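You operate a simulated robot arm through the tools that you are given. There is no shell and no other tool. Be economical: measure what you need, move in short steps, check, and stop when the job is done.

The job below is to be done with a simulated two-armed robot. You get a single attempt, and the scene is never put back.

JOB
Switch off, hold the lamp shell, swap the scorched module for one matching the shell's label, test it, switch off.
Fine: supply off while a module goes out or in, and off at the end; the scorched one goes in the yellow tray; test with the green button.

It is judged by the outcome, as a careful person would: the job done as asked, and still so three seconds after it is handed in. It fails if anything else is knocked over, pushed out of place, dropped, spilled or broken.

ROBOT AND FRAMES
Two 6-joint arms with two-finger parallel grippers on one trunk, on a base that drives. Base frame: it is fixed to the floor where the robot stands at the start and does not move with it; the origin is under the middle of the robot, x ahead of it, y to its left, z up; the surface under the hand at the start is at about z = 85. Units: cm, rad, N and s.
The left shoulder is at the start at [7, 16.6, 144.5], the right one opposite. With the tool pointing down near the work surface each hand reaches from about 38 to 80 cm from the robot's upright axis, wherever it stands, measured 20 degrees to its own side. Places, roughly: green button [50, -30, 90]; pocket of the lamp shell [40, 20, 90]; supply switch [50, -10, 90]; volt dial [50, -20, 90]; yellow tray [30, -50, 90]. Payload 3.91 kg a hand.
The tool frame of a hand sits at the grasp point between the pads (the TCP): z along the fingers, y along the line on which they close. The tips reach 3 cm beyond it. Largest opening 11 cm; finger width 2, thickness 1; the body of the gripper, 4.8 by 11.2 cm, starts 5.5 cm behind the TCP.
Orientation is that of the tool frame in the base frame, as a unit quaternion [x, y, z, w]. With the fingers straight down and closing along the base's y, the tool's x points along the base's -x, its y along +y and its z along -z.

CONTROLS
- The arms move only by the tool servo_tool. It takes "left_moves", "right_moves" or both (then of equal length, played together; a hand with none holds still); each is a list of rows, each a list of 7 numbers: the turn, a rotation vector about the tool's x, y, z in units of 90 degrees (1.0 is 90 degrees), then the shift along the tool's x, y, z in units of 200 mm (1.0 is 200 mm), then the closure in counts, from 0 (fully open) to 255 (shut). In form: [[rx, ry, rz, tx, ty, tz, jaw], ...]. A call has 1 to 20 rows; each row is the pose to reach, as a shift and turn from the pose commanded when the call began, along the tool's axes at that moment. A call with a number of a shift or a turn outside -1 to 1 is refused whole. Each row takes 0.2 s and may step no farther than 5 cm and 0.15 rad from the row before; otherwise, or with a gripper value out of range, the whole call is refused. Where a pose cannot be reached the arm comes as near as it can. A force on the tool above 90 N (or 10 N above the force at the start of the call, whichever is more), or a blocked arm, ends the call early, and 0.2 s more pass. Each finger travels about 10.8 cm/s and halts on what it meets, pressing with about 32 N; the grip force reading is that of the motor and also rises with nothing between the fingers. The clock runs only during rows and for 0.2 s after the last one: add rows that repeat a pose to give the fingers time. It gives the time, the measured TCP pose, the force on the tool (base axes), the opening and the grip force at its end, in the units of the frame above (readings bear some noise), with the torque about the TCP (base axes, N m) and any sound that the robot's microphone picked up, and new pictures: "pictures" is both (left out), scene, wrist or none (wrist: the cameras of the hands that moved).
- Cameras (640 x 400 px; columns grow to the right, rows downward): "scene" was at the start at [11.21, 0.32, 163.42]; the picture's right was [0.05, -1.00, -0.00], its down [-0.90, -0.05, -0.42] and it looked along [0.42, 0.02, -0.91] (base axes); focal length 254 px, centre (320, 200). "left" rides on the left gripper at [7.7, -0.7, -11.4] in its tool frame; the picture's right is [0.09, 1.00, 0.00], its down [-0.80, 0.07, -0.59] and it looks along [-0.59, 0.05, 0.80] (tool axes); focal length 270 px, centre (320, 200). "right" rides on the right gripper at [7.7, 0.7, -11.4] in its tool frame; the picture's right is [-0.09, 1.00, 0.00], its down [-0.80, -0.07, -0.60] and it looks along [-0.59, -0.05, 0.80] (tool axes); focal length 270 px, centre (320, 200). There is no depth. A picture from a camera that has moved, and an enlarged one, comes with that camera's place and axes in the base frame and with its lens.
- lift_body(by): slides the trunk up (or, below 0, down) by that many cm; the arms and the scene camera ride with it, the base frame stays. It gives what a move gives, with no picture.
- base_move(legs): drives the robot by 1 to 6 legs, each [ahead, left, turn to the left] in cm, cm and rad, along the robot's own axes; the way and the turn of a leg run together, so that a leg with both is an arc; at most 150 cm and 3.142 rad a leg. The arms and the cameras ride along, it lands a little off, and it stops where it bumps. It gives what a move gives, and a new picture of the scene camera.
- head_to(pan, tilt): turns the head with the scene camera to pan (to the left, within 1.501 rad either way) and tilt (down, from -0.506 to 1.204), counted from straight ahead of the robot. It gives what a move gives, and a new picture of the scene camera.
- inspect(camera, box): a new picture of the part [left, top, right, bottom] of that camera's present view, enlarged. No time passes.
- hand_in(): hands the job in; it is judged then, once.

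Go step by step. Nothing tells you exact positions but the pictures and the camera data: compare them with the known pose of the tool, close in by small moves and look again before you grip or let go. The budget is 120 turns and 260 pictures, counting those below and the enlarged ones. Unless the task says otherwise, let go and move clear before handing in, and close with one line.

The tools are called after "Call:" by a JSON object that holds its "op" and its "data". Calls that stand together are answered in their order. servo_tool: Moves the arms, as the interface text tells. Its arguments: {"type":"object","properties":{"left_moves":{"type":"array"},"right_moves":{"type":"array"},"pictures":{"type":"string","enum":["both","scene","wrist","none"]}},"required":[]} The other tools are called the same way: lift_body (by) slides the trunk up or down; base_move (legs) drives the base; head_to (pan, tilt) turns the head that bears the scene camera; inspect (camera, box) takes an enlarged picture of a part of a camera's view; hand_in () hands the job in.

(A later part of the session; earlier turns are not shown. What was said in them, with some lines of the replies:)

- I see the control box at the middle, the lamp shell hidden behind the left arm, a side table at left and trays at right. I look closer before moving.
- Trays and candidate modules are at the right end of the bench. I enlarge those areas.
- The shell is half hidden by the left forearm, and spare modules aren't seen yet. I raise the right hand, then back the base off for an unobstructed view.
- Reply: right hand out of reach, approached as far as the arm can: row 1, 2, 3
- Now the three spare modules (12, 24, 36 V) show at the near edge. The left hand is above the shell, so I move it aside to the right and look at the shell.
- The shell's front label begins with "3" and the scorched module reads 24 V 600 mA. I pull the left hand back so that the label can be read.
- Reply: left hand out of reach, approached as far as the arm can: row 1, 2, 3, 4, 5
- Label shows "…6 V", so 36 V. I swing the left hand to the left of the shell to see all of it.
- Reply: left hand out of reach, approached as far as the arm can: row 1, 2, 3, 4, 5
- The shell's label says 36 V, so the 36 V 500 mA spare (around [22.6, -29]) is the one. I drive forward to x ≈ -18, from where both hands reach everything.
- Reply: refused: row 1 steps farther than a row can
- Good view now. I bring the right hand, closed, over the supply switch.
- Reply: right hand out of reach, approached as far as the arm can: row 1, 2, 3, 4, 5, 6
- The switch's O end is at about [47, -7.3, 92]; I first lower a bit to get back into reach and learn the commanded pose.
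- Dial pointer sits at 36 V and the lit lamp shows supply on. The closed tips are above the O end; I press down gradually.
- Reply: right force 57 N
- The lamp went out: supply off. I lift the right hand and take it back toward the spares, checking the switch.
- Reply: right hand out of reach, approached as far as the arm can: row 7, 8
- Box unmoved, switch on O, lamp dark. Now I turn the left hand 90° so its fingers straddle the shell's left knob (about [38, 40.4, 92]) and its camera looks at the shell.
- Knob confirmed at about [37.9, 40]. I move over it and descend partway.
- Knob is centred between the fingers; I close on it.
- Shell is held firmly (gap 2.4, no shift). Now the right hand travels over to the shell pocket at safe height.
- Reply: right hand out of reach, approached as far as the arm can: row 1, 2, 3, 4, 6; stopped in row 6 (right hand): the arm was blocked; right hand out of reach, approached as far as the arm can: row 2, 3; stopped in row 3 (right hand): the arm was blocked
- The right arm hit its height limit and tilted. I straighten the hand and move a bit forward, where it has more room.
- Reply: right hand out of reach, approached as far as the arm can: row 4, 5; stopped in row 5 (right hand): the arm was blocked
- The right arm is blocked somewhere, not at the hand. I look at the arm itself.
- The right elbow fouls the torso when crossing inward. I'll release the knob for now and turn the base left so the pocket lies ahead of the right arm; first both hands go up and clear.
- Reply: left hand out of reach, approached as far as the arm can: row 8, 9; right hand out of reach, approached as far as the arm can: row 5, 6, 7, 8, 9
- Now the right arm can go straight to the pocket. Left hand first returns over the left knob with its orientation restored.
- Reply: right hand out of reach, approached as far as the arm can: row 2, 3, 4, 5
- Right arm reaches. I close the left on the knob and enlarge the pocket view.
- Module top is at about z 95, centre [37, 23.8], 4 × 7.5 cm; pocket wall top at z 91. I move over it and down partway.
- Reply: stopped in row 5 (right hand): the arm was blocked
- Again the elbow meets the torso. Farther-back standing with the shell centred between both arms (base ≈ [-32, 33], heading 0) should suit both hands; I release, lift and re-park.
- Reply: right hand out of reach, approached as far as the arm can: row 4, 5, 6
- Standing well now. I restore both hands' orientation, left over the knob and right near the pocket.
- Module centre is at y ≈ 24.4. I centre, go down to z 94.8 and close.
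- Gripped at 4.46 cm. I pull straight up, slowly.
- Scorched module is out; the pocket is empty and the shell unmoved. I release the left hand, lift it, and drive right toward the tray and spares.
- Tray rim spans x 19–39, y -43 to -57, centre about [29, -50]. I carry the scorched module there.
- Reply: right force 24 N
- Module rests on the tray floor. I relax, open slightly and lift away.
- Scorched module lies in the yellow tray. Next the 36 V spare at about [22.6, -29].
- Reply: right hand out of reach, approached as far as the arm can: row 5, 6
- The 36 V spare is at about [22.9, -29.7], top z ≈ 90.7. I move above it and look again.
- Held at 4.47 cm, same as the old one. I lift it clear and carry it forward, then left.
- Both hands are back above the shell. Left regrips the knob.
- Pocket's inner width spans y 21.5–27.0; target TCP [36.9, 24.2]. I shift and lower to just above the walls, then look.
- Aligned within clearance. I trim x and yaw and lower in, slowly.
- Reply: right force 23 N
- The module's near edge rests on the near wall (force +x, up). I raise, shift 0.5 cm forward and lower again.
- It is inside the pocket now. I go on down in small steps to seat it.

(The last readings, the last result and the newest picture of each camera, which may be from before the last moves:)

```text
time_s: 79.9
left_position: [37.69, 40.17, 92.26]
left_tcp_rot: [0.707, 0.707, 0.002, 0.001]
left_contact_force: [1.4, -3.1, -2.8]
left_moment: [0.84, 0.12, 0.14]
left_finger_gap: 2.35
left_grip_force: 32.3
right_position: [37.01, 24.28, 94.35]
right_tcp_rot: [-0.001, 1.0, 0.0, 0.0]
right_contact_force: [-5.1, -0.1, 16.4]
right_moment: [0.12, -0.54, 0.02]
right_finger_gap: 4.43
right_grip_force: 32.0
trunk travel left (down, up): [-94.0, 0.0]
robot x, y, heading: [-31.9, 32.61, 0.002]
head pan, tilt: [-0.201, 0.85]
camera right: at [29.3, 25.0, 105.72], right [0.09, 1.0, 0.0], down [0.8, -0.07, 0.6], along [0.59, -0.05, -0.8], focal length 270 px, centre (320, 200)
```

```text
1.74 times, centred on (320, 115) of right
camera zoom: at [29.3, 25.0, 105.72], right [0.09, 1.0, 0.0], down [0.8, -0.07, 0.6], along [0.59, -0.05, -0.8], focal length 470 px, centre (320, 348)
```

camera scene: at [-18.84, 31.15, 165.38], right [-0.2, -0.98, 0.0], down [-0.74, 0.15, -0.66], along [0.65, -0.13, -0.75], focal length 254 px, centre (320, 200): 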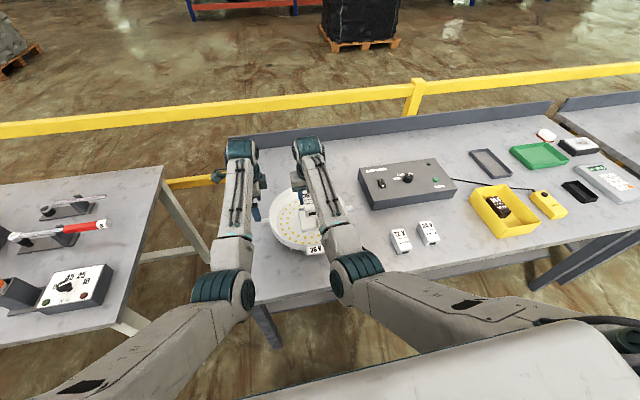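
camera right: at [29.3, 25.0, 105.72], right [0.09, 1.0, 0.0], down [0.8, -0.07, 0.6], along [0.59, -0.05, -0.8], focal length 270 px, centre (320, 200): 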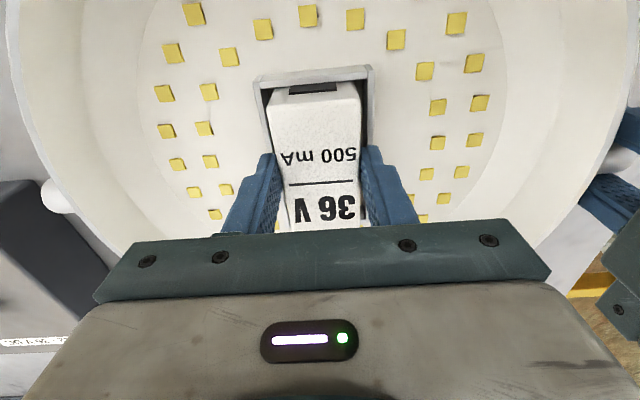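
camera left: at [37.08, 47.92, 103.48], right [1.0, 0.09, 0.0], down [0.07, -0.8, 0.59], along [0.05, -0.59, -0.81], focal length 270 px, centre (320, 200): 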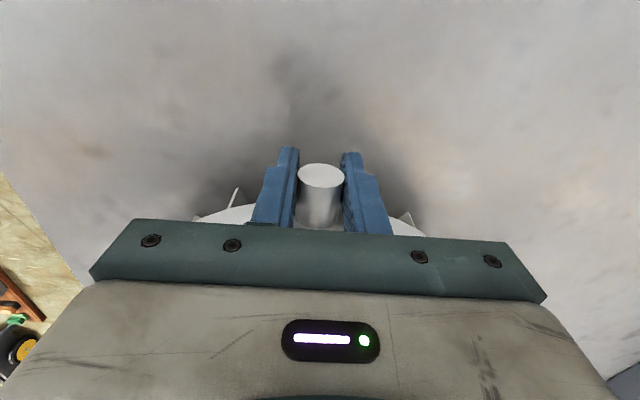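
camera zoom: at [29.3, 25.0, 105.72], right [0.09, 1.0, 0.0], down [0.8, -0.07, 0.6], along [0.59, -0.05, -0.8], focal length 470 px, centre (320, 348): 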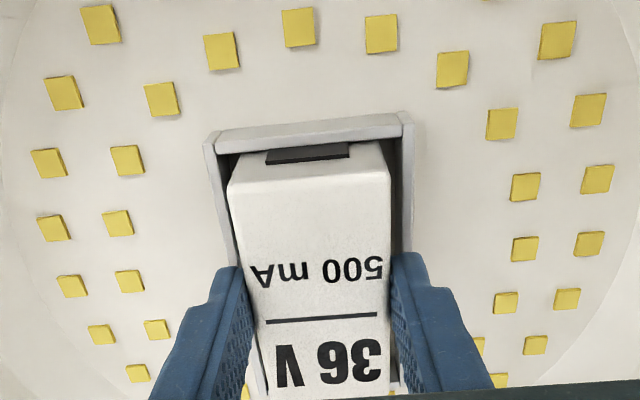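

The module sits deep in the pocket. I release it, rise to the same viewpoint as used for the old module and compare the seating.

Call:
{"op": "servo_tool", "data": {"right_moves": [[0, 0, 0, 0, 0, -0.01, 255], [0, 0, 0, 0, 0, -0.01, 150], [0, 0, 0, 0, 0, -0.01, 120], [0, 0, 0, 0, 0, -0.01, 110], [0, 0, 0, 0, -0.01, -0.1, 100], [0, 0, 0, 0, -0.02, -0.18, 60], [0, 0, 0, 0, -0.02, -0.185, 60]], "pictures": "wrist"}}

Call:
{"op": "inspect", "data": {"camera": "right", "box": [200, 0, 440, 230]}}

Call:
{"op": "inspect", "data": {"camera": "scene", "box": [250, 170, 370, 270]}}

```text
time_s: 81.5
left_position: [37.84, 40.13, 92.12]
left_tcp_rot: [0.707, 0.707, 0.001, 0.0]
left_contact_force: [-0.4, 1.4, 2.0]
left_moment: [-0.86, -0.05, 0.11]
left_finger_gap: 2.36
left_grip_force: 32.0
right_position: [37.05, 24.0, 97.99]
right_tcp_rot: [0.0, 1.0, 0.0, 0.0]
right_contact_force: [0.5, 0.3, -0.8]
right_moment: [0.0, 0.02, 0.03]
right_finger_gap: 8.42
right_grip_force: 0.1
trunk travel left (down, up): [-94.0, 0.0]
robot x, y, heading: [-31.95, 33.07, 0.006]
head pan, tilt: [-0.201, 0.85]
camera right: at [29.4, 24.67, 109.42], right [0.09, 1.0, 0.0], down [0.8, -0.07, 0.59], along [0.59, -0.05, -0.8], focal length 270 px, centre (320, 200)
```

right: 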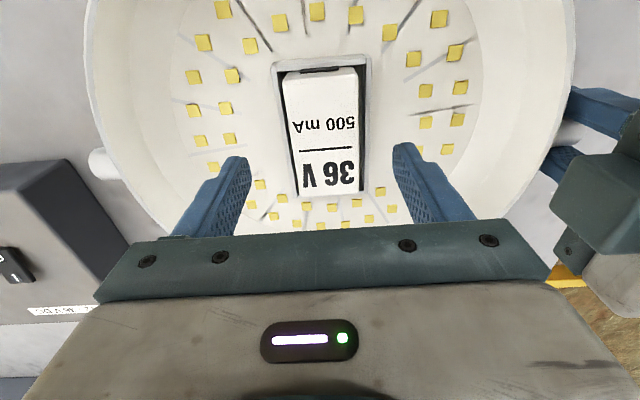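

```text
1.74 times, centred on (320, 115) of right
camera zoom: at [29.4, 24.67, 109.42], right [0.09, 1.0, 0.0], down [0.8, -0.07, 0.59], along [0.59, -0.05, -0.8], focal length 470 px, centre (320, 348)
```

zoom: 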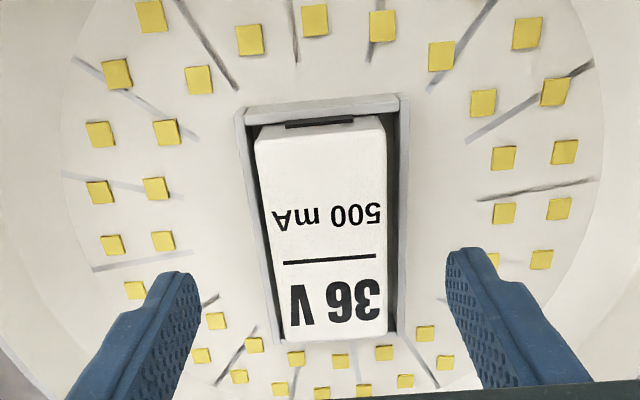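

```text
4.00 times, centred on (310, 220) of scene
camera zoom: at [-18.98, 31.52, 165.4], right [-0.2, -0.98, 0.0], down [-0.74, 0.15, -0.66], along [0.65, -0.13, -0.75], focal length 1018 px, centre (360, 120)
```

zoom: 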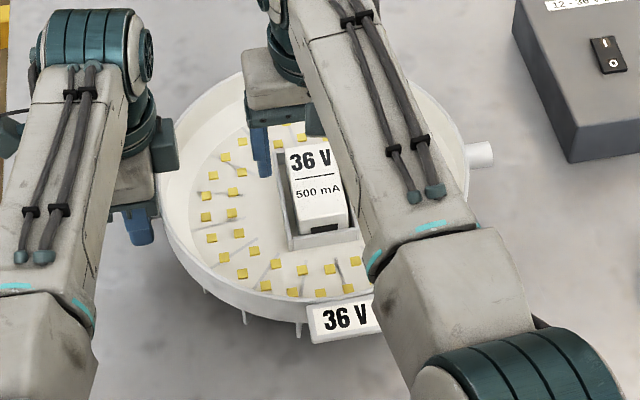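

The shell is unmoved; the new module looks slightly nearer and maybe pitched with the near end up. I press its near end down gently with closed fingers.

Call:
{"op": "servo_tool", "data": {"right_moves": [[0, 0, 0, 0, 0, -0.15, 100], [0, 0, 0, 0.1, 0.015, -0.15, 255], [0, 0, 0, 0.1, 0.015, -0.15, 255], [0, 0, 0, 0.1, 0.015, -0.1, 255], [0, 0, 0, 0.1, 0.015, -0.05, 255], [0, 0, 0, 0.1, 0.015, -0.02, 255], [0, 0, 0, 0.1, 0.015, -0.02, 255]], "pictures": "wrist"}}

```text
time_s: 83.1
left_position: [37.76, 40.26, 92.06]
left_tcp_rot: [0.707, 0.707, 0.001, 0.0]
left_contact_force: [-1.1, 2.2, -1.1]
left_moment: [0.09, 0.01, -0.05]
left_finger_gap: 2.39
left_grip_force: 32.2
right_position: [35.19, 24.14, 98.29]
right_tcp_rot: [0.0, 1.0, -0.001, -0.001]
right_contact_force: [0.4, 0.8, -0.8]
right_moment: [-0.03, 0.0, 0.03]
right_finger_gap: 0.0
right_grip_force: 32.0
trunk travel left (down, up): [-94.0, 0.0]
robot x, y, heading: [-31.8, 32.91, -0.003]
head pan, tilt: [-0.201, 0.85]
camera right: at [27.35, 24.97, 109.72], right [0.09, 1.0, 0.0], down [0.8, -0.07, 0.59], along [0.59, -0.05, -0.8], focal length 270 px, centre (320, 200)
```

right: 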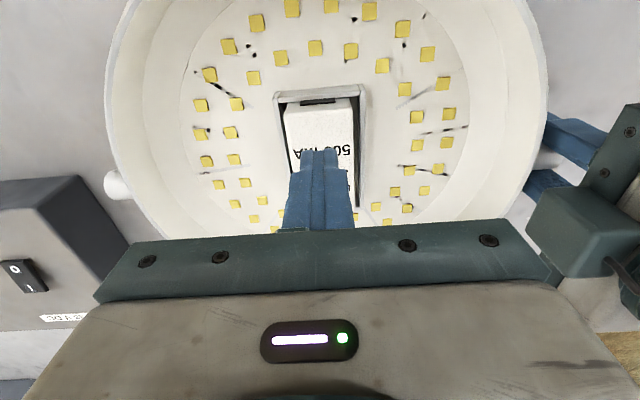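

Call:
{"op": "servo_tool", "data": {"right_moves": [[0, 0, 0, 0, 0, 0.015, 255], [0, 0, 0, 0, 0, 0.03, 255], [0, 0, 0, 0, 0, 0.045, 255], [0, 0, 0, 0, 0, 0.045, 255]], "pictures": "none"}}

```text
time_s: 84.1
left_position: [37.89, 40.26, 92.02]
left_tcp_rot: [0.707, 0.707, 0.001, 0.0]
left_contact_force: [-1.0, 3.1, -0.4]
left_moment: [0.2, 0.03, -0.1]
left_finger_gap: 2.36
left_grip_force: 32.2
right_position: [35.09, 24.2, 97.38]
right_tcp_rot: [0.0, 1.0, 0.0, 0.0]
right_contact_force: [0.6, 0.6, -0.3]
right_moment: [-0.01, -0.02, 0.01]
right_finger_gap: 0.01
right_grip_force: 31.9
trunk travel left (down, up): [-94.0, 0.0]
robot x, y, heading: [-32.13, 32.87, -0.001]
head pan, tilt: [-0.201, 0.85]
```

Call:
{"op": "servo_tool", "data": {"right_moves": [[0, 0, 0, 0, 0, 0.015, 255], [0, 0, 0, 0, 0, 0.03, 255], [0, 0, 0, 0, 0, 0.045, 255], [0, 0, 0, 0, 0, 0.045, 255]], "pictures": "wrist"}}

```text
time_s: 85.1
left_position: [37.74, 40.34, 92.12]
left_tcp_rot: [0.707, 0.707, 0.001, 0.0]
left_contact_force: [-0.5, 2.7, 0.1]
left_moment: [0.07, 0.03, -0.07]
left_finger_gap: 2.37
left_grip_force: 31.9
right_position: [35.19, 24.28, 96.49]
right_tcp_rot: [-0.001, 1.0, -0.001, 0.0]
right_contact_force: [0.7, -0.4, -0.5]
right_moment: [-0.01, 0.0, -0.04]
right_finger_gap: 0.02
right_grip_force: 31.5
trunk travel left (down, up): [-94.0, 0.0]
robot x, y, heading: [-31.55, 33.03, 0.0]
head pan, tilt: [-0.201, 0.85]
camera right: at [27.45, 24.96, 107.89], right [0.09, 1.0, 0.0], down [0.8, -0.07, 0.59], along [0.59, -0.05, -0.8], focal length 270 px, centre (320, 200)
```

right: 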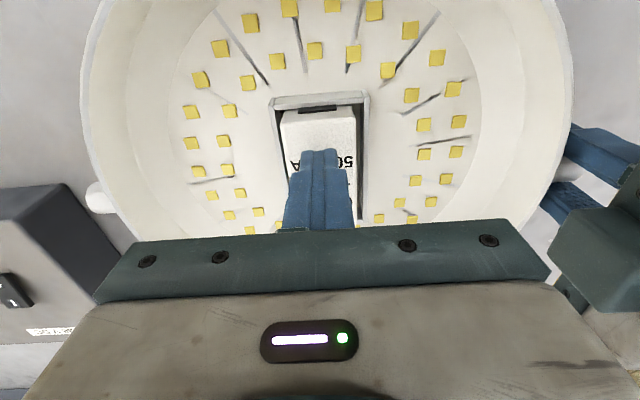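

Call:
{"op": "servo_tool", "data": {"right_moves": [[0, 0, 0, 0, 0, 0.015, 255], [0, 0, 0, 0, 0, 0.03, 255], [0, 0, 0, 0, 0, 0.04, 255], [0, 0, 0, 0, 0, 0.04, 255]], "pictures": "wrist"}}

```text
time_s: 86.1
left_position: [37.78, 40.39, 92.05]
left_tcp_rot: [0.708, 0.707, 0.001, 0.0]
left_contact_force: [2.9, 1.5, -0.8]
left_moment: [0.35, -0.07, 0.3]
left_finger_gap: 2.36
left_grip_force: 32.0
right_position: [35.25, 24.19, 95.84]
right_tcp_rot: [-0.001, 1.0, 0.0, 0.0]
right_contact_force: [-2.7, 0.0, 10.4]
right_moment: [-0.02, 0.09, 0.11]
right_finger_gap: 0.0
right_grip_force: 31.7
trunk travel left (down, up): [-94.0, 0.0]
robot x, y, heading: [-31.92, 32.79, -0.002]
head pan, tilt: [-0.201, 0.85]
camera right: at [27.42, 24.98, 107.21], right [0.09, 1.0, 0.0], down [0.8, -0.07, 0.6], along [0.59, -0.05, -0.8], focal length 270 px, centre (320, 200)
```

right: 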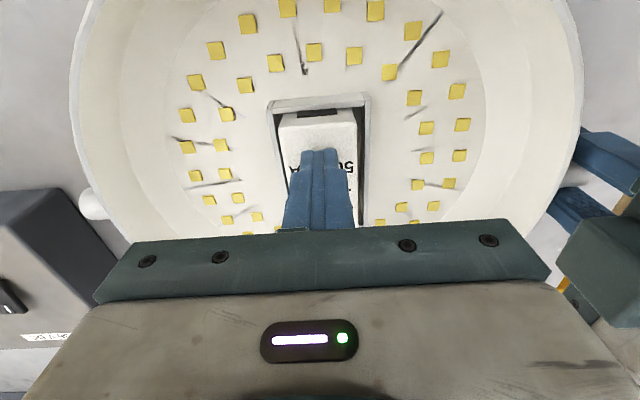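

Top found at z ≈ 92.9. I press a little more at the near end, then probe the far end to check that it's level.

Call:
{"op": "servo_tool", "data": {"right_moves": [[0, 0, 0, 0, 0, 0.015, 255], [0, 0, 0, 0, 0, 0.03, 255], [0, 0, 0, 0, 0, 0.03, 255]], "pictures": "none"}}

Call:
{"op": "servo_tool", "data": {"right_moves": [[0, 0, 0, 0, 0, -0.08, 255], [0, 0, 0, -0.15, 0, -0.1, 255], [0, 0, 0, -0.2, 0, -0.06, 255], [0, 0, 0, -0.2, 0, -0.03, 255], [0, 0, 0, -0.2, 0, -0.0, 255], [0, 0, 0, -0.2, 0, 0.01, 255], [0, 0, 0, -0.2, 0, 0.01, 255]], "pictures": "wrist"}}

```text
time_s: 86.9
left_position: [37.46, 40.22, 92.36]
left_tcp_rot: [0.707, 0.707, 0.002, 0.0]
left_contact_force: [6.1, 0.2, -10.6]
left_moment: [0.66, 0.03, 0.67]
left_finger_gap: 2.38
left_grip_force: 31.9
right_position: [35.19, 24.21, 95.82]
right_tcp_rot: [0.0, 1.0, 0.0, 0.006]
right_contact_force: [-4.9, -5.4, 54.2]
right_moment: [-0.09, 0.28, 0.26]
right_finger_gap: 0.01
right_grip_force: 31.9
trunk travel left (down, up): [-94.0, 0.0]
robot x, y, heading: [-31.95, 32.66, 0.0]
head pan, tilt: [-0.201, 0.85]
```

```text
time_s: 88.5
left_position: [37.43, 40.17, 92.38]
left_tcp_rot: [0.707, 0.707, 0.002, 0.001]
left_contact_force: [3.5, -8.9, -14.7]
left_moment: [0.61, 0.06, 0.54]
left_finger_gap: 2.38
left_grip_force: 32.4
right_position: [39.32, 24.26, 95.92]
right_tcp_rot: [0.0, 1.0, 0.0, 0.009]
right_contact_force: [-2.6, 3.6, 58.9]
right_moment: [0.15, 0.63, 0.07]
right_finger_gap: 0.0
right_grip_force: 31.3
trunk travel left (down, up): [-94.0, 0.0]
robot x, y, heading: [-31.72, 33.54, 0.008]
head pan, tilt: [-0.201, 0.85]
camera right: at [31.22, 25.06, 107.11], right [0.09, 1.0, 0.0], down [0.79, -0.07, 0.61], along [0.61, -0.05, -0.79], focal length 270 px, centre (320, 200)
```

right: 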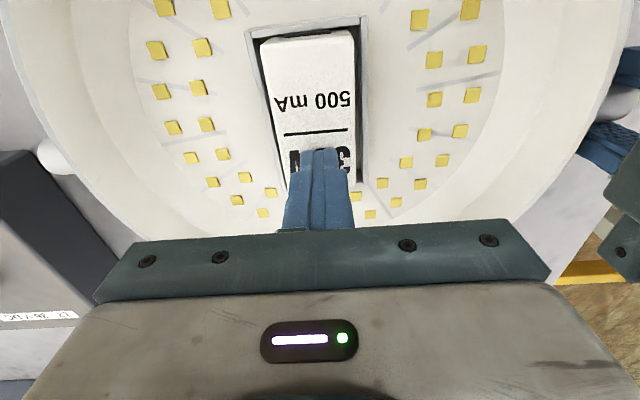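

Both ends press solid at the same height: the module is seated level. I lift the right hand and look.

Call:
{"op": "servo_tool", "data": {"right_moves": [[0, 0, 0, 0, 0, -0.1, 255], [0, 0, 0, 0.1, 0, -0.25, 255], [0, 0, 0, 0.1, -0.2, -0.35, 255], [0, 0, 0, 0.1, -0.35, -0.35, 255], [0, 0, 0, 0.1, -0.35, -0.35, 255]], "pictures": "both"}}

Call:
{"op": "inspect", "data": {"camera": "scene", "box": [250, 170, 370, 270]}}

Call:
{"op": "inspect", "data": {"camera": "right", "box": [280, 20, 480, 220]}}

```text
time_s: 89.7
left_position: [37.93, 40.23, 92.15]
left_tcp_rot: [0.708, 0.707, 0.002, 0.001]
left_contact_force: [0.9, 1.2, 1.4]
left_moment: [0.51, -0.12, 0.1]
left_finger_gap: 2.37
left_grip_force: 32.3
right_position: [37.05, 17.28, 102.0]
right_tcp_rot: [-0.001, 1.0, 0.0, 0.001]
right_contact_force: [0.1, 0.6, 0.0]
right_moment: [0.0, -0.02, -0.03]
right_finger_gap: 0.01
right_grip_force: 31.8
trunk travel left (down, up): [-94.0, 0.0]
robot x, y, heading: [-32.03, 32.87, 0.0]
head pan, tilt: [-0.201, 0.85]
camera scene: at [-18.96, 31.55, 165.4], right [-0.2, -0.98, 0.0], down [-0.74, 0.15, -0.66], along [0.65, -0.13, -0.75], focal length 254 px, centre (320, 200)
camera right: at [29.32, 18.08, 113.38], right [0.09, 1.0, 0.0], down [0.8, -0.07, 0.59], along [0.59, -0.05, -0.8], focal length 270 px, centre (320, 200)
```

scene: 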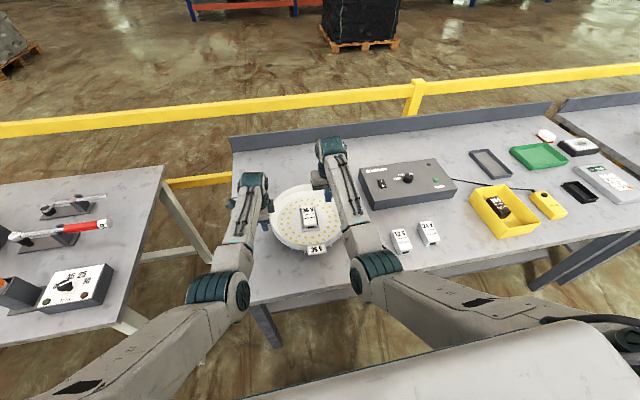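
right: 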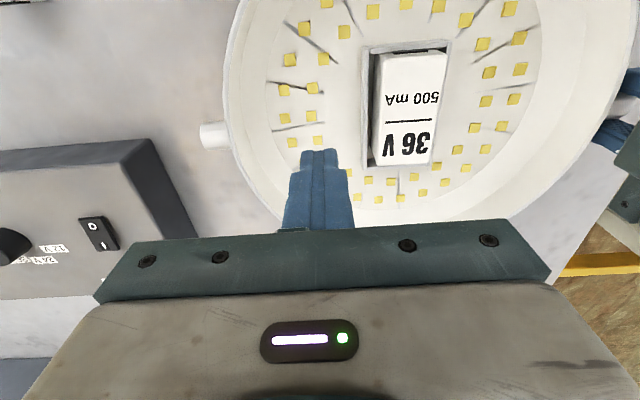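

```text
4.00 times, centred on (310, 220) of scene
camera zoom: at [-18.96, 31.55, 165.4], right [-0.2, -0.98, 0.0], down [-0.74, 0.15, -0.66], along [0.65, -0.13, -0.75], focal length 1018 px, centre (360, 120)
```

zoom: 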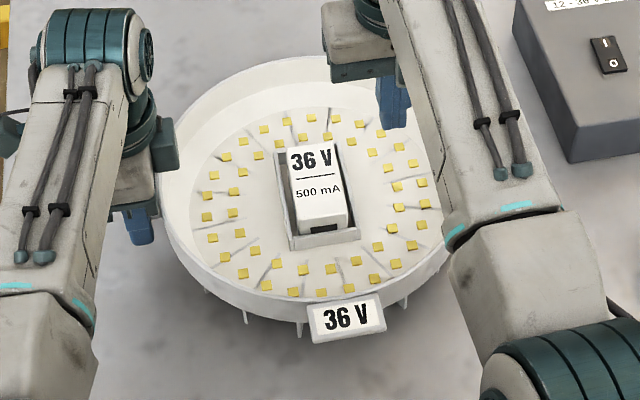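

```text
2.00 times, centred on (380, 120) of right
camera zoom: at [29.32, 18.08, 113.38], right [0.09, 1.0, 0.0], down [0.8, -0.07, 0.59], along [0.59, -0.05, -0.8], focal length 541 px, centre (200, 360)
```

zoom: 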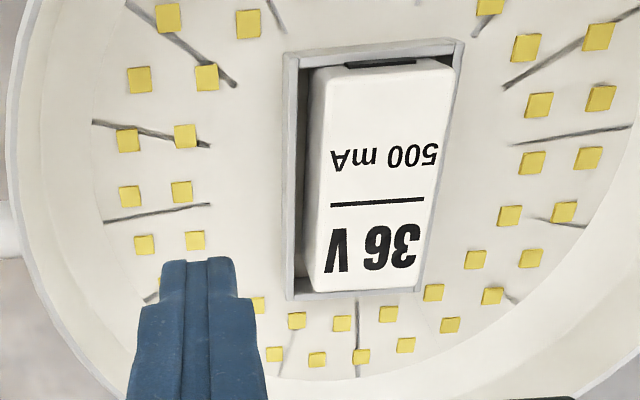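

Module sits neatly in the pocket. I release the knob, lift, and drive to the supply for the test.

Call:
{"op": "servo_tool", "data": {"left_moves": [[0, 0, 0, 0, 0, 0, 100], [0, 0, 0, 0, 0, 0, 0], [0, 0, 0, 0, 0, 0, 0], [0, 0, 0, 0, 0, -0.2, 0], [0, 0, 0, 0, 0, -0.4, 0], [0, 0, 0, 0, 0, -0.6, 0]], "pictures": "none"}}

Call:
{"op": "base_move", "data": {"legs": [[7.7, -25, 0]]}}

```text
time_s: 91.1
left_position: [38.01, 40.29, 104.04]
left_tcp_rot: [0.707, 0.707, 0.002, -0.001]
left_contact_force: [-0.4, -0.2, 0.7]
left_moment: [-0.03, 0.02, -0.01]
left_finger_gap: 11.0
left_grip_force: 0.0
right_position: [37.06, 17.38, 102.02]
right_tcp_rot: [-0.001, 1.0, 0.0, 0.001]
right_contact_force: [0.3, -0.3, -0.4]
right_moment: [-0.01, -0.01, 0.01]
right_finger_gap: 0.0
right_grip_force: 32.2
trunk travel left (down, up): [-94.0, 0.0]
robot x, y, heading: [-31.6, 32.55, 0.007]
head pan, tilt: [-0.201, 0.85]
```

```text
time_s: 93.0
left_position: [45.68, 15.76, 104.02]
left_tcp_rot: [0.707, 0.707, 0.001, 0.001]
left_contact_force: [-0.6, 0.2, -0.7]
left_moment: [0.01, 0.03, 0.02]
left_finger_gap: 10.99
left_grip_force: 0.0
right_position: [44.68, -7.29, 102.07]
right_tcp_rot: [-0.001, 1.0, 0.0, 0.001]
right_contact_force: [0.8, -0.2, -1.1]
right_moment: [0.0, -0.05, -0.01]
right_finger_gap: 0.01
right_grip_force: 32.2
trunk travel left (down, up): [-94.0, 0.0]
robot x, y, heading: [-24.38, 8.14, -0.001]
head pan, tilt: [-0.201, 0.85]
camera scene: at [-11.41, 6.9, 165.41], right [-0.2, -0.98, 0.0], down [-0.74, 0.15, -0.66], along [0.65, -0.13, -0.75], focal length 254 px, centre (320, 200)
```

scene: 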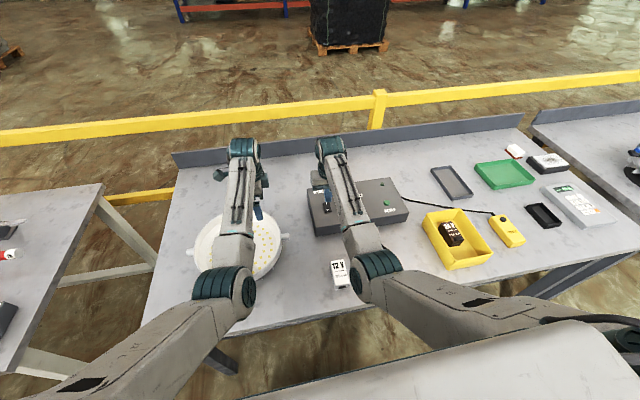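

Call:
{"op": "servo_tool", "data": {"right_moves": [[0, 0, 0, -0.15, -0.02, 0.05, 255], [0, 0, 0, -0.25, -0.025, 0.15, 255], [0, 0, 0, -0.25, -0.025, 0.22, 255], [0, 0, 0, -0.25, -0.025, 0.22, 255]], "pictures": "wrist"}}

Call:
{"op": "inspect", "data": {"camera": "right", "box": [220, 80, 420, 230]}}

Call:
{"op": "inspect", "data": {"camera": "scene", "box": [300, 170, 410, 240]}}

```text
time_s: 94.0
left_position: [45.62, 15.63, 104.03]
left_tcp_rot: [0.707, 0.708, 0.003, -0.001]
left_contact_force: [0.1, 0.8, -0.6]
left_moment: [0.01, -0.02, -0.05]
left_finger_gap: 11.01
left_grip_force: 0.0
right_position: [49.72, -7.72, 97.81]
right_tcp_rot: [-0.001, 1.0, 0.0, 0.0]
right_contact_force: [-1.4, 0.1, 0.0]
right_moment: [0.0, 0.0, -0.01]
right_finger_gap: 0.02
right_grip_force: 32.2
trunk travel left (down, up): [-94.0, 0.0]
robot x, y, heading: [-23.65, 7.89, 0.002]
head pan, tilt: [-0.201, 0.85]
camera right: at [42.03, -7.12, 109.12], right [0.09, 1.0, 0.0], down [0.8, -0.07, 0.6], along [0.59, -0.05, -0.8], focal length 270 px, centre (320, 200)
```

right: 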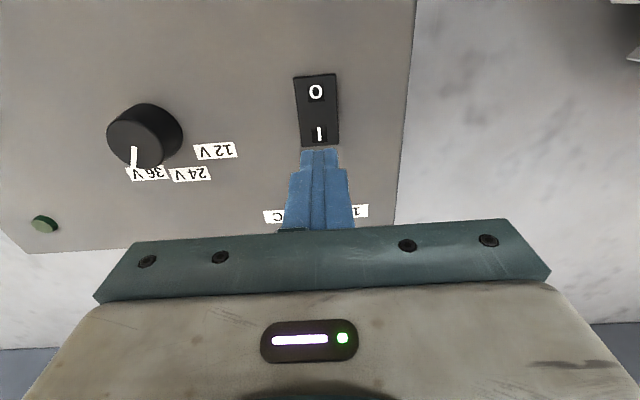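

```text
2.67 times, centred on (320, 155) of right
camera zoom: at [42.03, -7.12, 109.12], right [0.09, 1.0, 0.0], down [0.8, -0.07, 0.6], along [0.59, -0.05, -0.8], focal length 721 px, centre (320, 320)
```

zoom: 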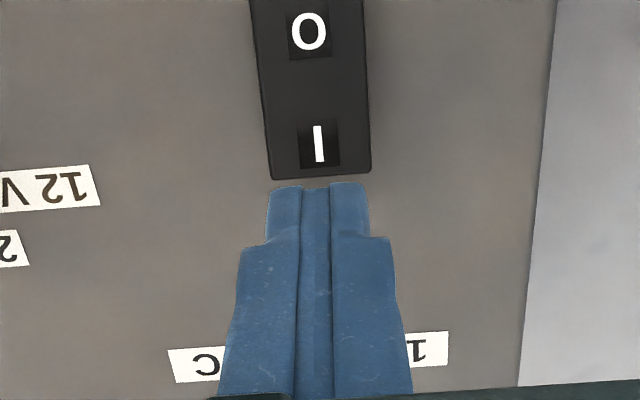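

```text
5.71 times, centred on (355, 205) of scene
camera zoom: at [-11.35, 6.6, 165.4], right [-0.2, -0.98, 0.0], down [-0.74, 0.15, -0.66], along [0.65, -0.13, -0.75], focal length 1454 px, centre (120, 171)
```

zoom: 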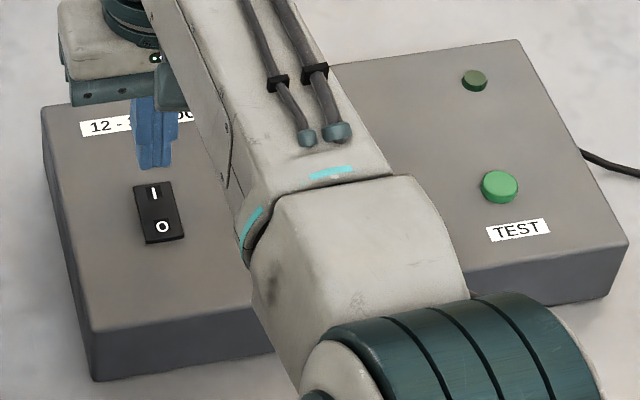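

Dial confirmed on 36 V; tips are over the I end. I press it.

Call:
{"op": "servo_tool", "data": {"right_moves": [[0, 0, 0, 0, 0, 0.06, 255], [0, 0, 0, 0, 0, 0.11, 255], [0, 0, 0, 0, 0, 0.14, 255], [0, 0, 0, 0, 0, 0.165, 255], [0, 0, 0, 0, 0, 0.19, 255], [0, 0, 0, 0, 0, 0.19, 255]], "pictures": "wrist"}}

```text
time_s: 95.4
left_position: [45.04, 15.72, 104.55]
left_tcp_rot: [0.707, 0.707, 0.003, 0.003]
left_contact_force: [1.0, 0.6, 0.0]
left_moment: [0.02, -0.01, 0.01]
left_finger_gap: 11.0
left_grip_force: 0.0
right_position: [49.67, -7.81, 95.0]
right_tcp_rot: [-0.001, 1.0, -0.001, 0.01]
right_contact_force: [7.9, -4.0, 50.8]
right_moment: [-0.04, 0.25, 0.53]
right_finger_gap: 0.01
right_grip_force: 32.0
trunk travel left (down, up): [-94.0, 0.0]
robot x, y, heading: [-24.17, 7.87, 0.004]
head pan, tilt: [-0.201, 0.85]
camera right: at [41.74, -7.13, 106.26], right [0.09, 1.0, 0.0], down [0.79, -0.07, 0.61], along [0.61, -0.05, -0.79], focal length 270 px, centre (320, 200)
```

right: 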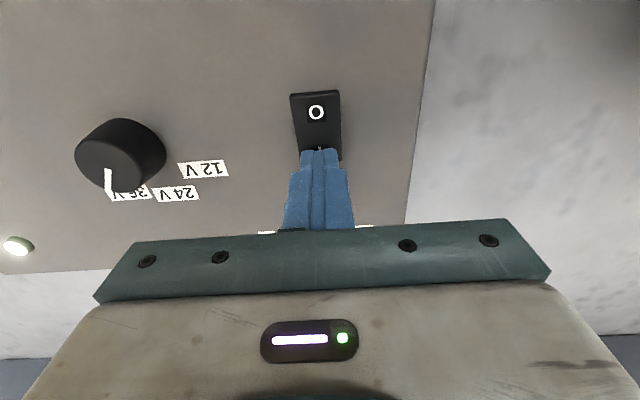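

Supply is on (lamp lit). I lift, drive a bit right for the button, and move the left hand aside so that the shell can be watched.

Call:
{"op": "servo_tool", "data": {"right_moves": [[0, 0, 0, 0, 0, -0.15, 255], [0, 0, 0, 0, 0, -0.3, 255], [0, 0, 0, 0, -0.2, -0.32, 255], [0, 0, 0, 0, -0.4, -0.32, 255], [0, 0, 0, 0, -0.6, -0.32, 255], [0, 0, 0, 0, -0.75, -0.32, 255]], "left_moves": [[0, 0, 0, 0.2, 0, 0, 0], [0, 0, 0, 0.4, -0.05, 0, 0], [0, 0, 0, 0.6, -0.1, 0, 0], [0, 0, 0, 0.8, -0.2, 0, 0], [0, 0, 0, 1.0, -0.3, 0, 0], [0, 0, 0, 1.0, -0.5, 0, 0]], "pictures": "none"}}

Call:
{"op": "servo_tool", "data": {"left_moves": [[0, 0, 0, 0.2, 0, 0, 0], [0, 0, 0, 0.4, 0, 0, 0], [0, 0, 0, 0.6, 0, 0, 0], [0, 0, 0, 0.8, 0, 0, 0], [0, 0, 0, 1.0, 0, 0, 0]], "pictures": "none"}}

Call:
{"op": "base_move", "data": {"legs": [[0, -9, 0]]}}

```text
time_s: 96.8
left_position: [35.66, 35.54, 103.5]
left_tcp_rot: [0.707, 0.707, 0.004, 0.001]
left_contact_force: [-0.1, 0.0, 0.9]
left_moment: [0.01, 0.01, -0.01]
left_finger_gap: 11.0
left_grip_force: 0.1
left hand out of reach, approached as far as the arm can: row 6
right_position: [49.59, -22.89, 100.15]
right_tcp_rot: [-0.002, 1.0, 0.001, 0.001]
right_contact_force: [-0.2, -0.1, -0.1]
right_moment: [0.01, -0.01, -0.01]
right_finger_gap: 0.01
right_grip_force: 31.9
trunk travel left (down, up): [-94.0, 0.0]
robot x, y, heading: [-24.33, 7.9, 0.003]
head pan, tilt: [-0.201, 0.85]
```

```text
time_s: 98.0
left_position: [35.9, 55.92, 103.35]
left_tcp_rot: [0.707, 0.707, 0.001, 0.002]
left_contact_force: [0.1, -0.5, -0.2]
left_moment: [0.0, 0.0, 0.0]
left_finger_gap: 11.02
left_grip_force: 0.0
right_position: [49.81, -22.64, 100.4]
right_tcp_rot: [-0.001, 1.0, -0.001, -0.001]
right_contact_force: [0.1, 0.8, 0.6]
right_moment: [-0.05, -0.03, 0.0]
right_finger_gap: 0.0
right_grip_force: 31.5
trunk travel left (down, up): [-94.0, 0.0]
robot x, y, heading: [-24.18, 8.34, 0.003]
head pan, tilt: [-0.201, 0.85]
```

```text
time_s: 99.1
left_position: [35.94, 47.35, 103.21]
left_tcp_rot: [0.707, 0.708, 0.0, 0.002]
left_contact_force: [-0.9, 0.7, 0.2]
left_moment: [-0.08, -0.01, -0.01]
left_finger_gap: 11.0
left_grip_force: 0.0
right_position: [49.85, -31.24, 100.34]
right_tcp_rot: [-0.002, 1.0, -0.003, 0.0]
right_contact_force: [-0.1, 0.1, -0.5]
right_moment: [-0.03, 0.01, 0.01]
right_finger_gap: 0.01
right_grip_force: 32.1
trunk travel left (down, up): [-94.0, 0.0]
robot x, y, heading: [-24.19, -0.94, 0.004]
head pan, tilt: [-0.201, 0.85]
camera scene: at [-11.26, -1.54, 165.4], right [-0.19, -0.98, 0.01], down [-0.74, 0.14, -0.66], along [0.65, -0.13, -0.75], focal length 254 px, centre (320, 200)
```

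scene: 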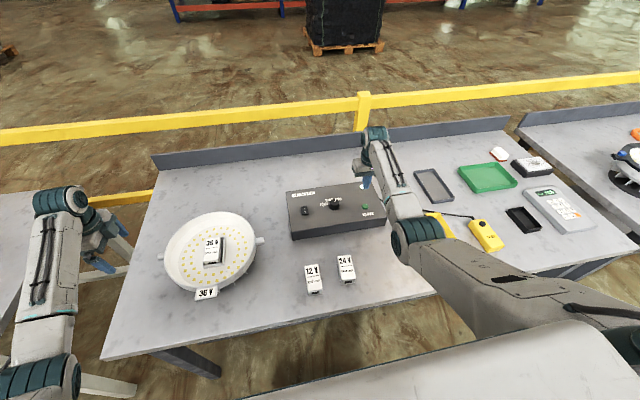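

Call:
{"op": "inspect", "data": {"camera": "right", "box": [0, 0, 640, 400]}}

Call:
{"op": "inspect", "data": {"camera": "scene", "box": [280, 170, 410, 250]}}

```text
1.00 times, centred on (320, 200) of right (not enlarged: the box is as wide or as high as the picture)
camera zoom: at [42.13, -30.43, 111.71], right [0.08, 1.0, 0.0], down [0.8, -0.06, 0.59], along [0.59, -0.05, -0.8], focal length 270 px, centre (320, 200)
```

zoom: 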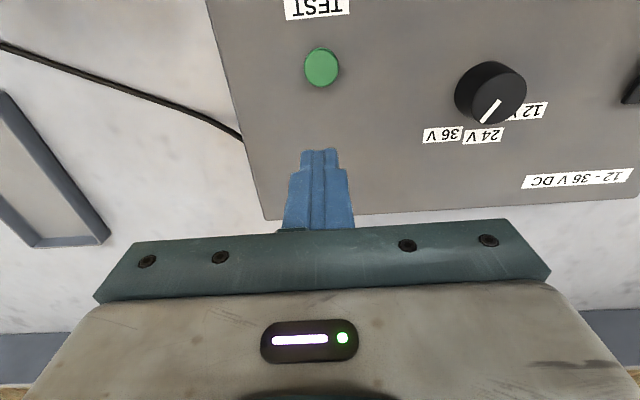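

```text
4.92 times, centred on (345, 210) of scene
camera zoom: at [-11.26, -1.54, 165.4], right [-0.19, -0.98, 0.01], down [-0.74, 0.14, -0.66], along [0.65, -0.13, -0.75], focal length 1253 px, centre (197, 151)
```

zoom: 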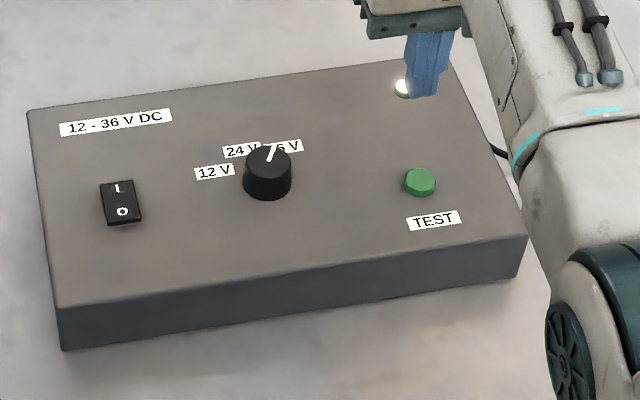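

Working out the dial angle (parallax removed): pointer at -35°, matching the 36 V mark at -35°. Button is at about [45.9, -30.5]; I move above it.

Call:
{"op": "servo_tool", "data": {"right_moves": [[0, 0, 0, 0.1, 0.02, 0, 255], [0, 0, 0, 0.198, 0.035, 0.05, 255], [0, 0, 0, 0.198, 0.035, 0.16, 255], [0, 0, 0, 0.198, 0.035, 0.16, 255]], "pictures": "both"}}

Call:
{"op": "inspect", "data": {"camera": "right", "box": [220, 80, 420, 230]}}

```text
time_s: 100.1
left_position: [35.94, 46.79, 103.39]
left_tcp_rot: [0.707, 0.708, 0.002, -0.001]
left_contact_force: [0.1, 0.2, 0.2]
left_moment: [0.0, 0.01, -0.01]
left_finger_gap: 10.98
left_grip_force: 0.1
right_position: [45.91, -30.88, 96.89]
right_tcp_rot: [-0.001, 1.0, -0.001, 0.0]
right_contact_force: [-0.5, 0.3, 0.4]
right_moment: [0.0, -0.01, 0.0]
right_finger_gap: 0.0
right_grip_force: 32.4
trunk travel left (down, up): [-94.0, 0.0]
robot x, y, heading: [-23.94, -0.86, 0.008]
head pan, tilt: [-0.201, 0.85]
camera scene: at [-11.24, -2.45, 165.39], right [-0.2, -0.98, 0.0], down [-0.74, 0.15, -0.66], along [0.65, -0.13, -0.75], focal length 254 px, centre (320, 200)
camera right: at [38.09, -30.28, 108.31], right [0.08, 1.0, 0.0], down [0.8, -0.07, 0.59], along [0.59, -0.05, -0.8], focal length 270 px, centre (320, 200)
```

scene: 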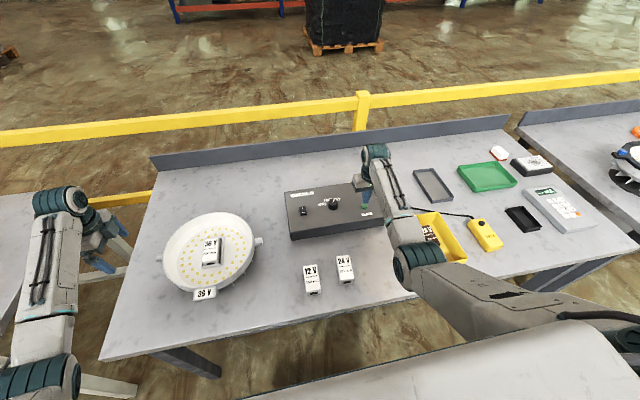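
right: 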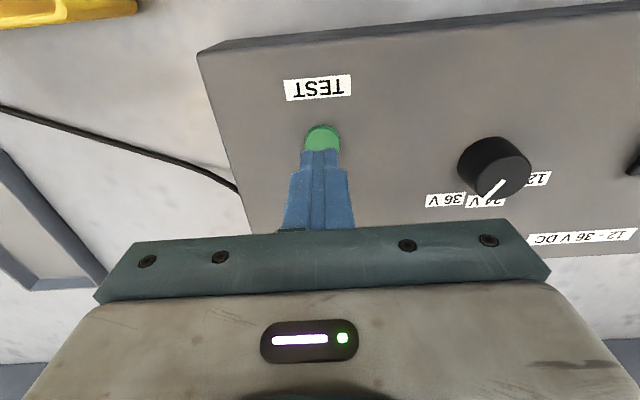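

```text
2.67 times, centred on (320, 155) of right
camera zoom: at [38.09, -30.28, 108.31], right [0.08, 1.0, 0.0], down [0.8, -0.07, 0.59], along [0.59, -0.05, -0.8], focal length 721 px, centre (320, 320)
```

zoom: 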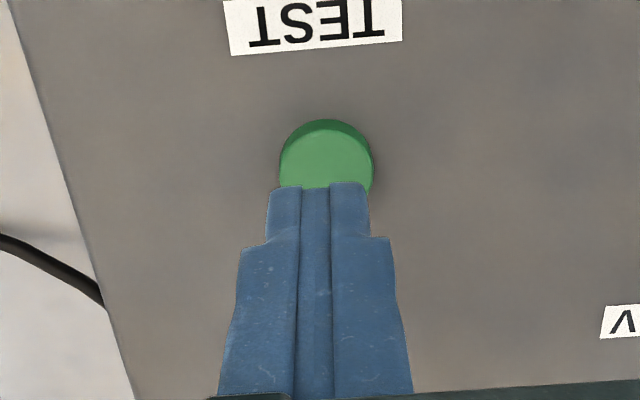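

Call:
{"op": "servo_tool", "data": {"right_moves": [[0, 0, 0, 0.02, 0.008, 0.04, 255], [0, 0, 0, 0.02, 0.008, 0.07, 255], [0, 0, 0, 0.02, 0.008, 0.1, 255], [0, 0, 0, 0.02, 0.008, 0.13, 255], [0, 0, 0, 0.02, 0.008, 0.13, 255], [0, 0, 0, 0.02, 0.008, 0.13, 255]], "pictures": "both"}}

Call:
{"op": "inspect", "data": {"camera": "scene", "box": [150, 170, 410, 310]}}

```text
time_s: 101.5
left_position: [35.91, 46.85, 103.42]
left_tcp_rot: [0.707, 0.708, 0.001, -0.001]
left_contact_force: [-0.6, -0.6, 0.1]
left_moment: [-0.04, -0.03, 0.01]
left_finger_gap: 10.99
left_grip_force: 0.1
right_position: [45.42, -30.84, 94.32]
right_tcp_rot: [-0.002, 1.0, -0.001, 0.0]
right_contact_force: [-0.2, -0.2, 3.9]
right_moment: [-0.04, -0.02, 0.04]
right_finger_gap: 0.0
right_grip_force: 31.6
trunk travel left (down, up): [-94.0, 0.0]
robot x, y, heading: [-24.09, -1.42, 0.005]
head pan, tilt: [-0.201, 0.85]
heard: click
camera scene: at [-11.38, -2.32, 165.41], right [-0.2, -0.98, 0.0], down [-0.74, 0.15, -0.66], along [0.65, -0.13, -0.75], focal length 254 px, centre (320, 200)
camera right: at [37.62, -30.06, 105.8], right [0.08, 1.0, 0.0], down [0.8, -0.07, 0.6], along [0.59, -0.05, -0.8], focal length 270 px, centre (320, 200)
```

scene: 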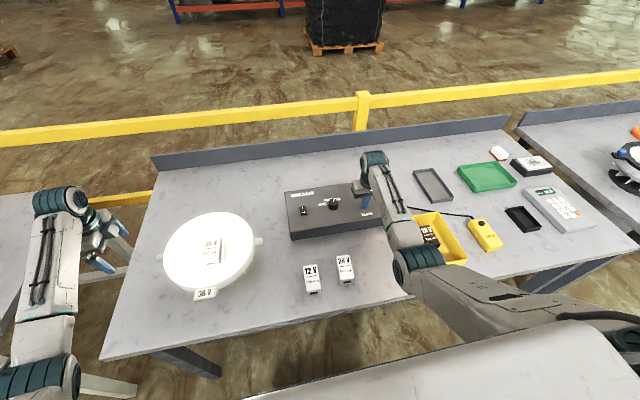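
right: 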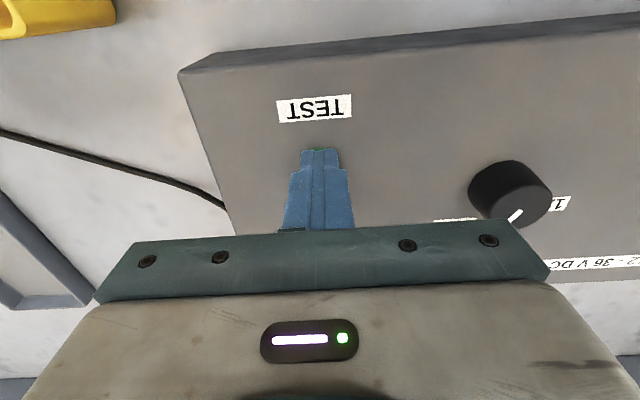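

```text
2.46 times, centred on (280, 240) of scene
camera zoom: at [-11.38, -2.32, 165.41], right [-0.2, -0.98, 0.0], down [-0.74, 0.15, -0.66], along [0.65, -0.13, -0.75], focal length 627 px, centre (418, 102)
```

zoom: 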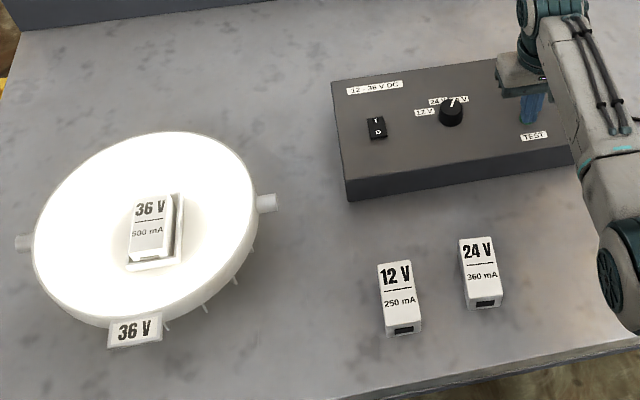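

Test works: the lamp lit with a click. I release the button and go back to the switch.

Call:
{"op": "servo_tool", "data": {"right_moves": [[0, 0, 0, 0, 0, -0.15, 255], [0, 0, 0, 0, 0, -0.3, 255], [0, 0, 0, 0, 0.2, -0.32, 255], [0, 0, 0, 0, 0.4, -0.32, 255], [0, 0, 0, -0.02, 0.6, -0.32, 255], [0, 0, 0, -0.05, 0.8, -0.32, 255], [0, 0, 0, -0.07, 1.0, -0.32, 255], [0, 0, 0, -0.07, 1.0, -0.32, 255]], "pictures": "none"}}

Call:
{"op": "servo_tool", "data": {"right_moves": [[0, 0, 0, 0, 0.1, 0, 255], [0, 0, 0, 0, 0.155, 0.05, 255], [0, 0, 0, 0, 0.155, 0.15, 255], [0, 0, 0, 0, 0.155, 0.15, 255]], "pictures": "both"}}

```text
time_s: 103.3
left_position: [35.86, 46.72, 103.51]
left_tcp_rot: [0.706, 0.708, 0.002, -0.001]
left_contact_force: [-0.3, 0.4, -0.2]
left_moment: [0.03, -0.02, 0.01]
left_finger_gap: 11.03
left_grip_force: 0.0
right_position: [46.97, -10.69, 100.8]
right_tcp_rot: [-0.002, 1.0, 0.0, 0.0]
right_contact_force: [0.0, 0.2, 0.0]
right_moment: [0.02, -0.01, 0.02]
right_finger_gap: 0.0
right_grip_force: 31.9
trunk travel left (down, up): [-94.0, 0.0]
robot x, y, heading: [-24.47, -0.45, -0.001]
head pan, tilt: [-0.201, 0.85]
```

```text
time_s: 104.3
left_position: [35.75, 46.89, 103.44]
left_tcp_rot: [0.706, 0.708, 0.002, 0.0]
left_contact_force: [1.1, -0.8, -0.5]
left_moment: [0.04, 0.01, 0.0]
left_finger_gap: 11.01
left_grip_force: 0.1
right_position: [46.9, -7.75, 97.86]
right_tcp_rot: [-0.002, 1.0, 0.001, 0.0]
right_contact_force: [0.6, 0.0, 0.5]
right_moment: [0.02, -0.01, 0.03]
right_finger_gap: 0.0
right_grip_force: 31.8
trunk travel left (down, up): [-94.0, 0.0]
robot x, y, heading: [-24.24, -0.74, 0.006]
head pan, tilt: [-0.201, 0.85]
camera scene: at [-11.28, -2.29, 165.4], right [-0.2, -0.98, 0.0], down [-0.74, 0.15, -0.66], along [0.65, -0.13, -0.75], focal length 254 px, centre (320, 200)
camera right: at [39.17, -7.07, 109.19], right [0.08, 1.0, 0.0], down [0.8, -0.07, 0.59], along [0.59, -0.05, -0.8], focal length 270 px, centre (320, 200)
```

scene: 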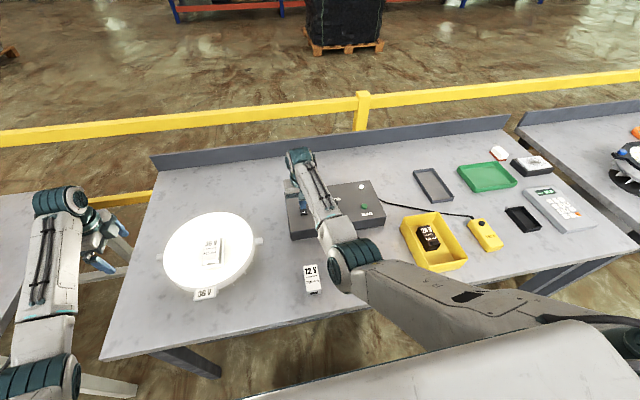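
right: 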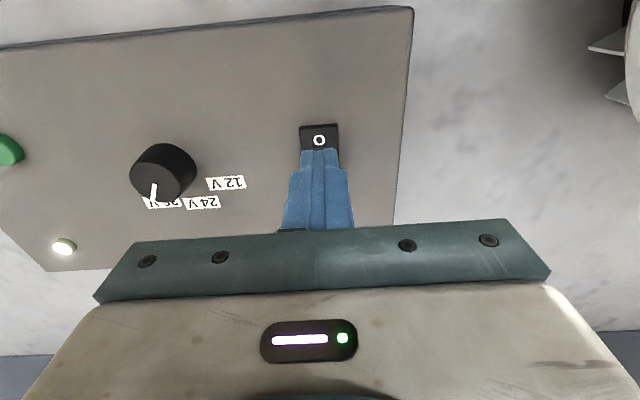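

The lamp stays lit, supply on. I press the O end as before.

Call:
{"op": "servo_tool", "data": {"right_moves": [[0, 0, 0, 0, 0, 0.06, 255], [0, 0, 0, 0, 0, 0.11, 255], [0, 0, 0, 0, 0, 0.14, 255], [0, 0, 0, 0, 0, 0.165, 255], [0, 0, 0, 0, 0, 0.19, 255], [0, 0, 0, 0, 0, 0.19, 255]], "pictures": "none"}}

Call:
{"op": "servo_tool", "data": {"right_moves": [[0, 0, 0, 0, 0, -0.15, 255], [0, 0, 0, 0, 0, -0.3, 255], [0, 0, 0, 0.0, -0.2, -0.35, 255], [0, 0, 0, 0.0, -0.4, -0.35, 255], [0, 0, 0, 0.0, -0.6, -0.35, 255], [0, 0, 0, 0.0, -0.8, -0.35, 255], [0, 0, 0, 0.0, -1.0, -0.35, 255]], "pictures": "scene"}}

Call:
{"op": "inspect", "data": {"camera": "scene", "box": [150, 170, 410, 310]}}

```text
time_s: 105.7
left_position: [35.33, 46.82, 103.82]
left_tcp_rot: [0.706, 0.708, 0.005, 0.001]
left_contact_force: [0.2, -0.1, 0.2]
left_moment: [-0.03, -0.03, 0.0]
left_finger_gap: 11.02
left_grip_force: 0.0
right_position: [46.81, -7.65, 95.09]
right_tcp_rot: [-0.002, 1.0, 0.001, 0.009]
right_contact_force: [7.3, -0.6, 46.4]
right_moment: [-0.1, -0.7, 0.4]
right_finger_gap: 0.0
right_grip_force: 32.1
trunk travel left (down, up): [-94.0, 0.0]
robot x, y, heading: [-24.29, -1.02, 0.006]
head pan, tilt: [-0.201, 0.85]
```

```text
time_s: 107.3
left_position: [35.92, 46.57, 103.54]
left_tcp_rot: [0.706, 0.709, 0.003, -0.001]
left_contact_force: [0.0, 0.1, 1.1]
left_moment: [0.02, 0.01, 0.0]
left_finger_gap: 11.0
left_grip_force: 0.0
right_position: [46.72, -27.89, 100.74]
right_tcp_rot: [-0.002, 1.0, 0.002, 0.0]
right_contact_force: [0.0, 0.5, -1.1]
right_moment: [0.0, -0.01, -0.02]
right_finger_gap: 0.0
right_grip_force: 31.8
trunk travel left (down, up): [-94.0, 0.0]
robot x, y, heading: [-24.23, -0.76, 0.008]
head pan, tilt: [-0.201, 0.85]
camera scene: at [-11.17, -2.67, 165.38], right [-0.19, -0.98, 0.0], down [-0.74, 0.15, -0.66], along [0.65, -0.13, -0.75], focal length 254 px, centre (320, 200)
```

scene: 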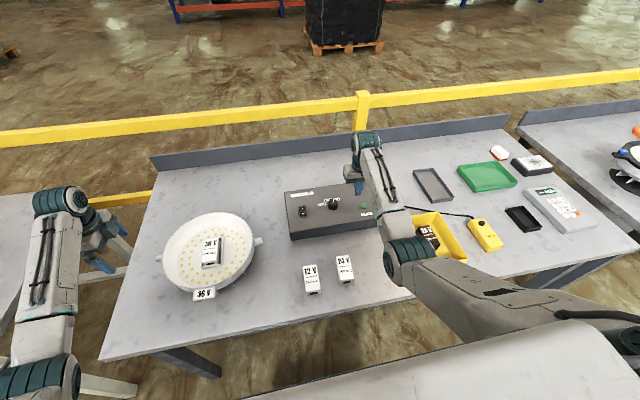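

```text
2.46 times, centred on (280, 240) of scene
camera zoom: at [-11.17, -2.67, 165.38], right [-0.19, -0.98, 0.0], down [-0.74, 0.15, -0.66], along [0.65, -0.13, -0.75], focal length 627 px, centre (418, 102)
```

zoom: 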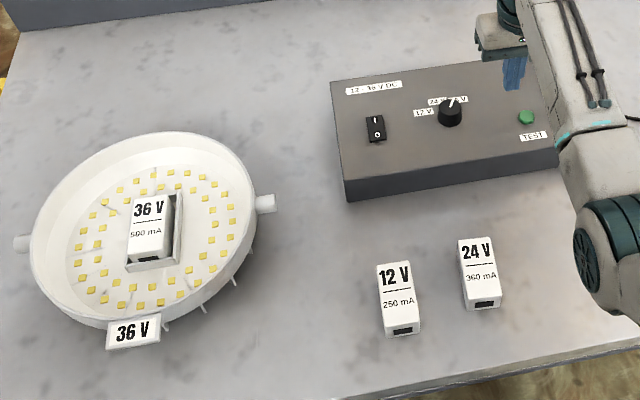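

The supply is off and the lamp dark, the 36 V module is seated, the scorched one is in the yellow tray and both hands are clear. I hand in.

Call:
{"op": "hand_in", "data": {}}

```text
The job is handed in.
```

The job is done and handed in: the scorched module is in the yellow tray, and the 36 V 500 mA spare matching the shell's label is seated in the pocket. It lit when I pressed the green button, and the supply is now off. The left hand held the shell while each module went out and in, but let go for the drives to the tray and spares and during the test, because the supply was out of reach from there.
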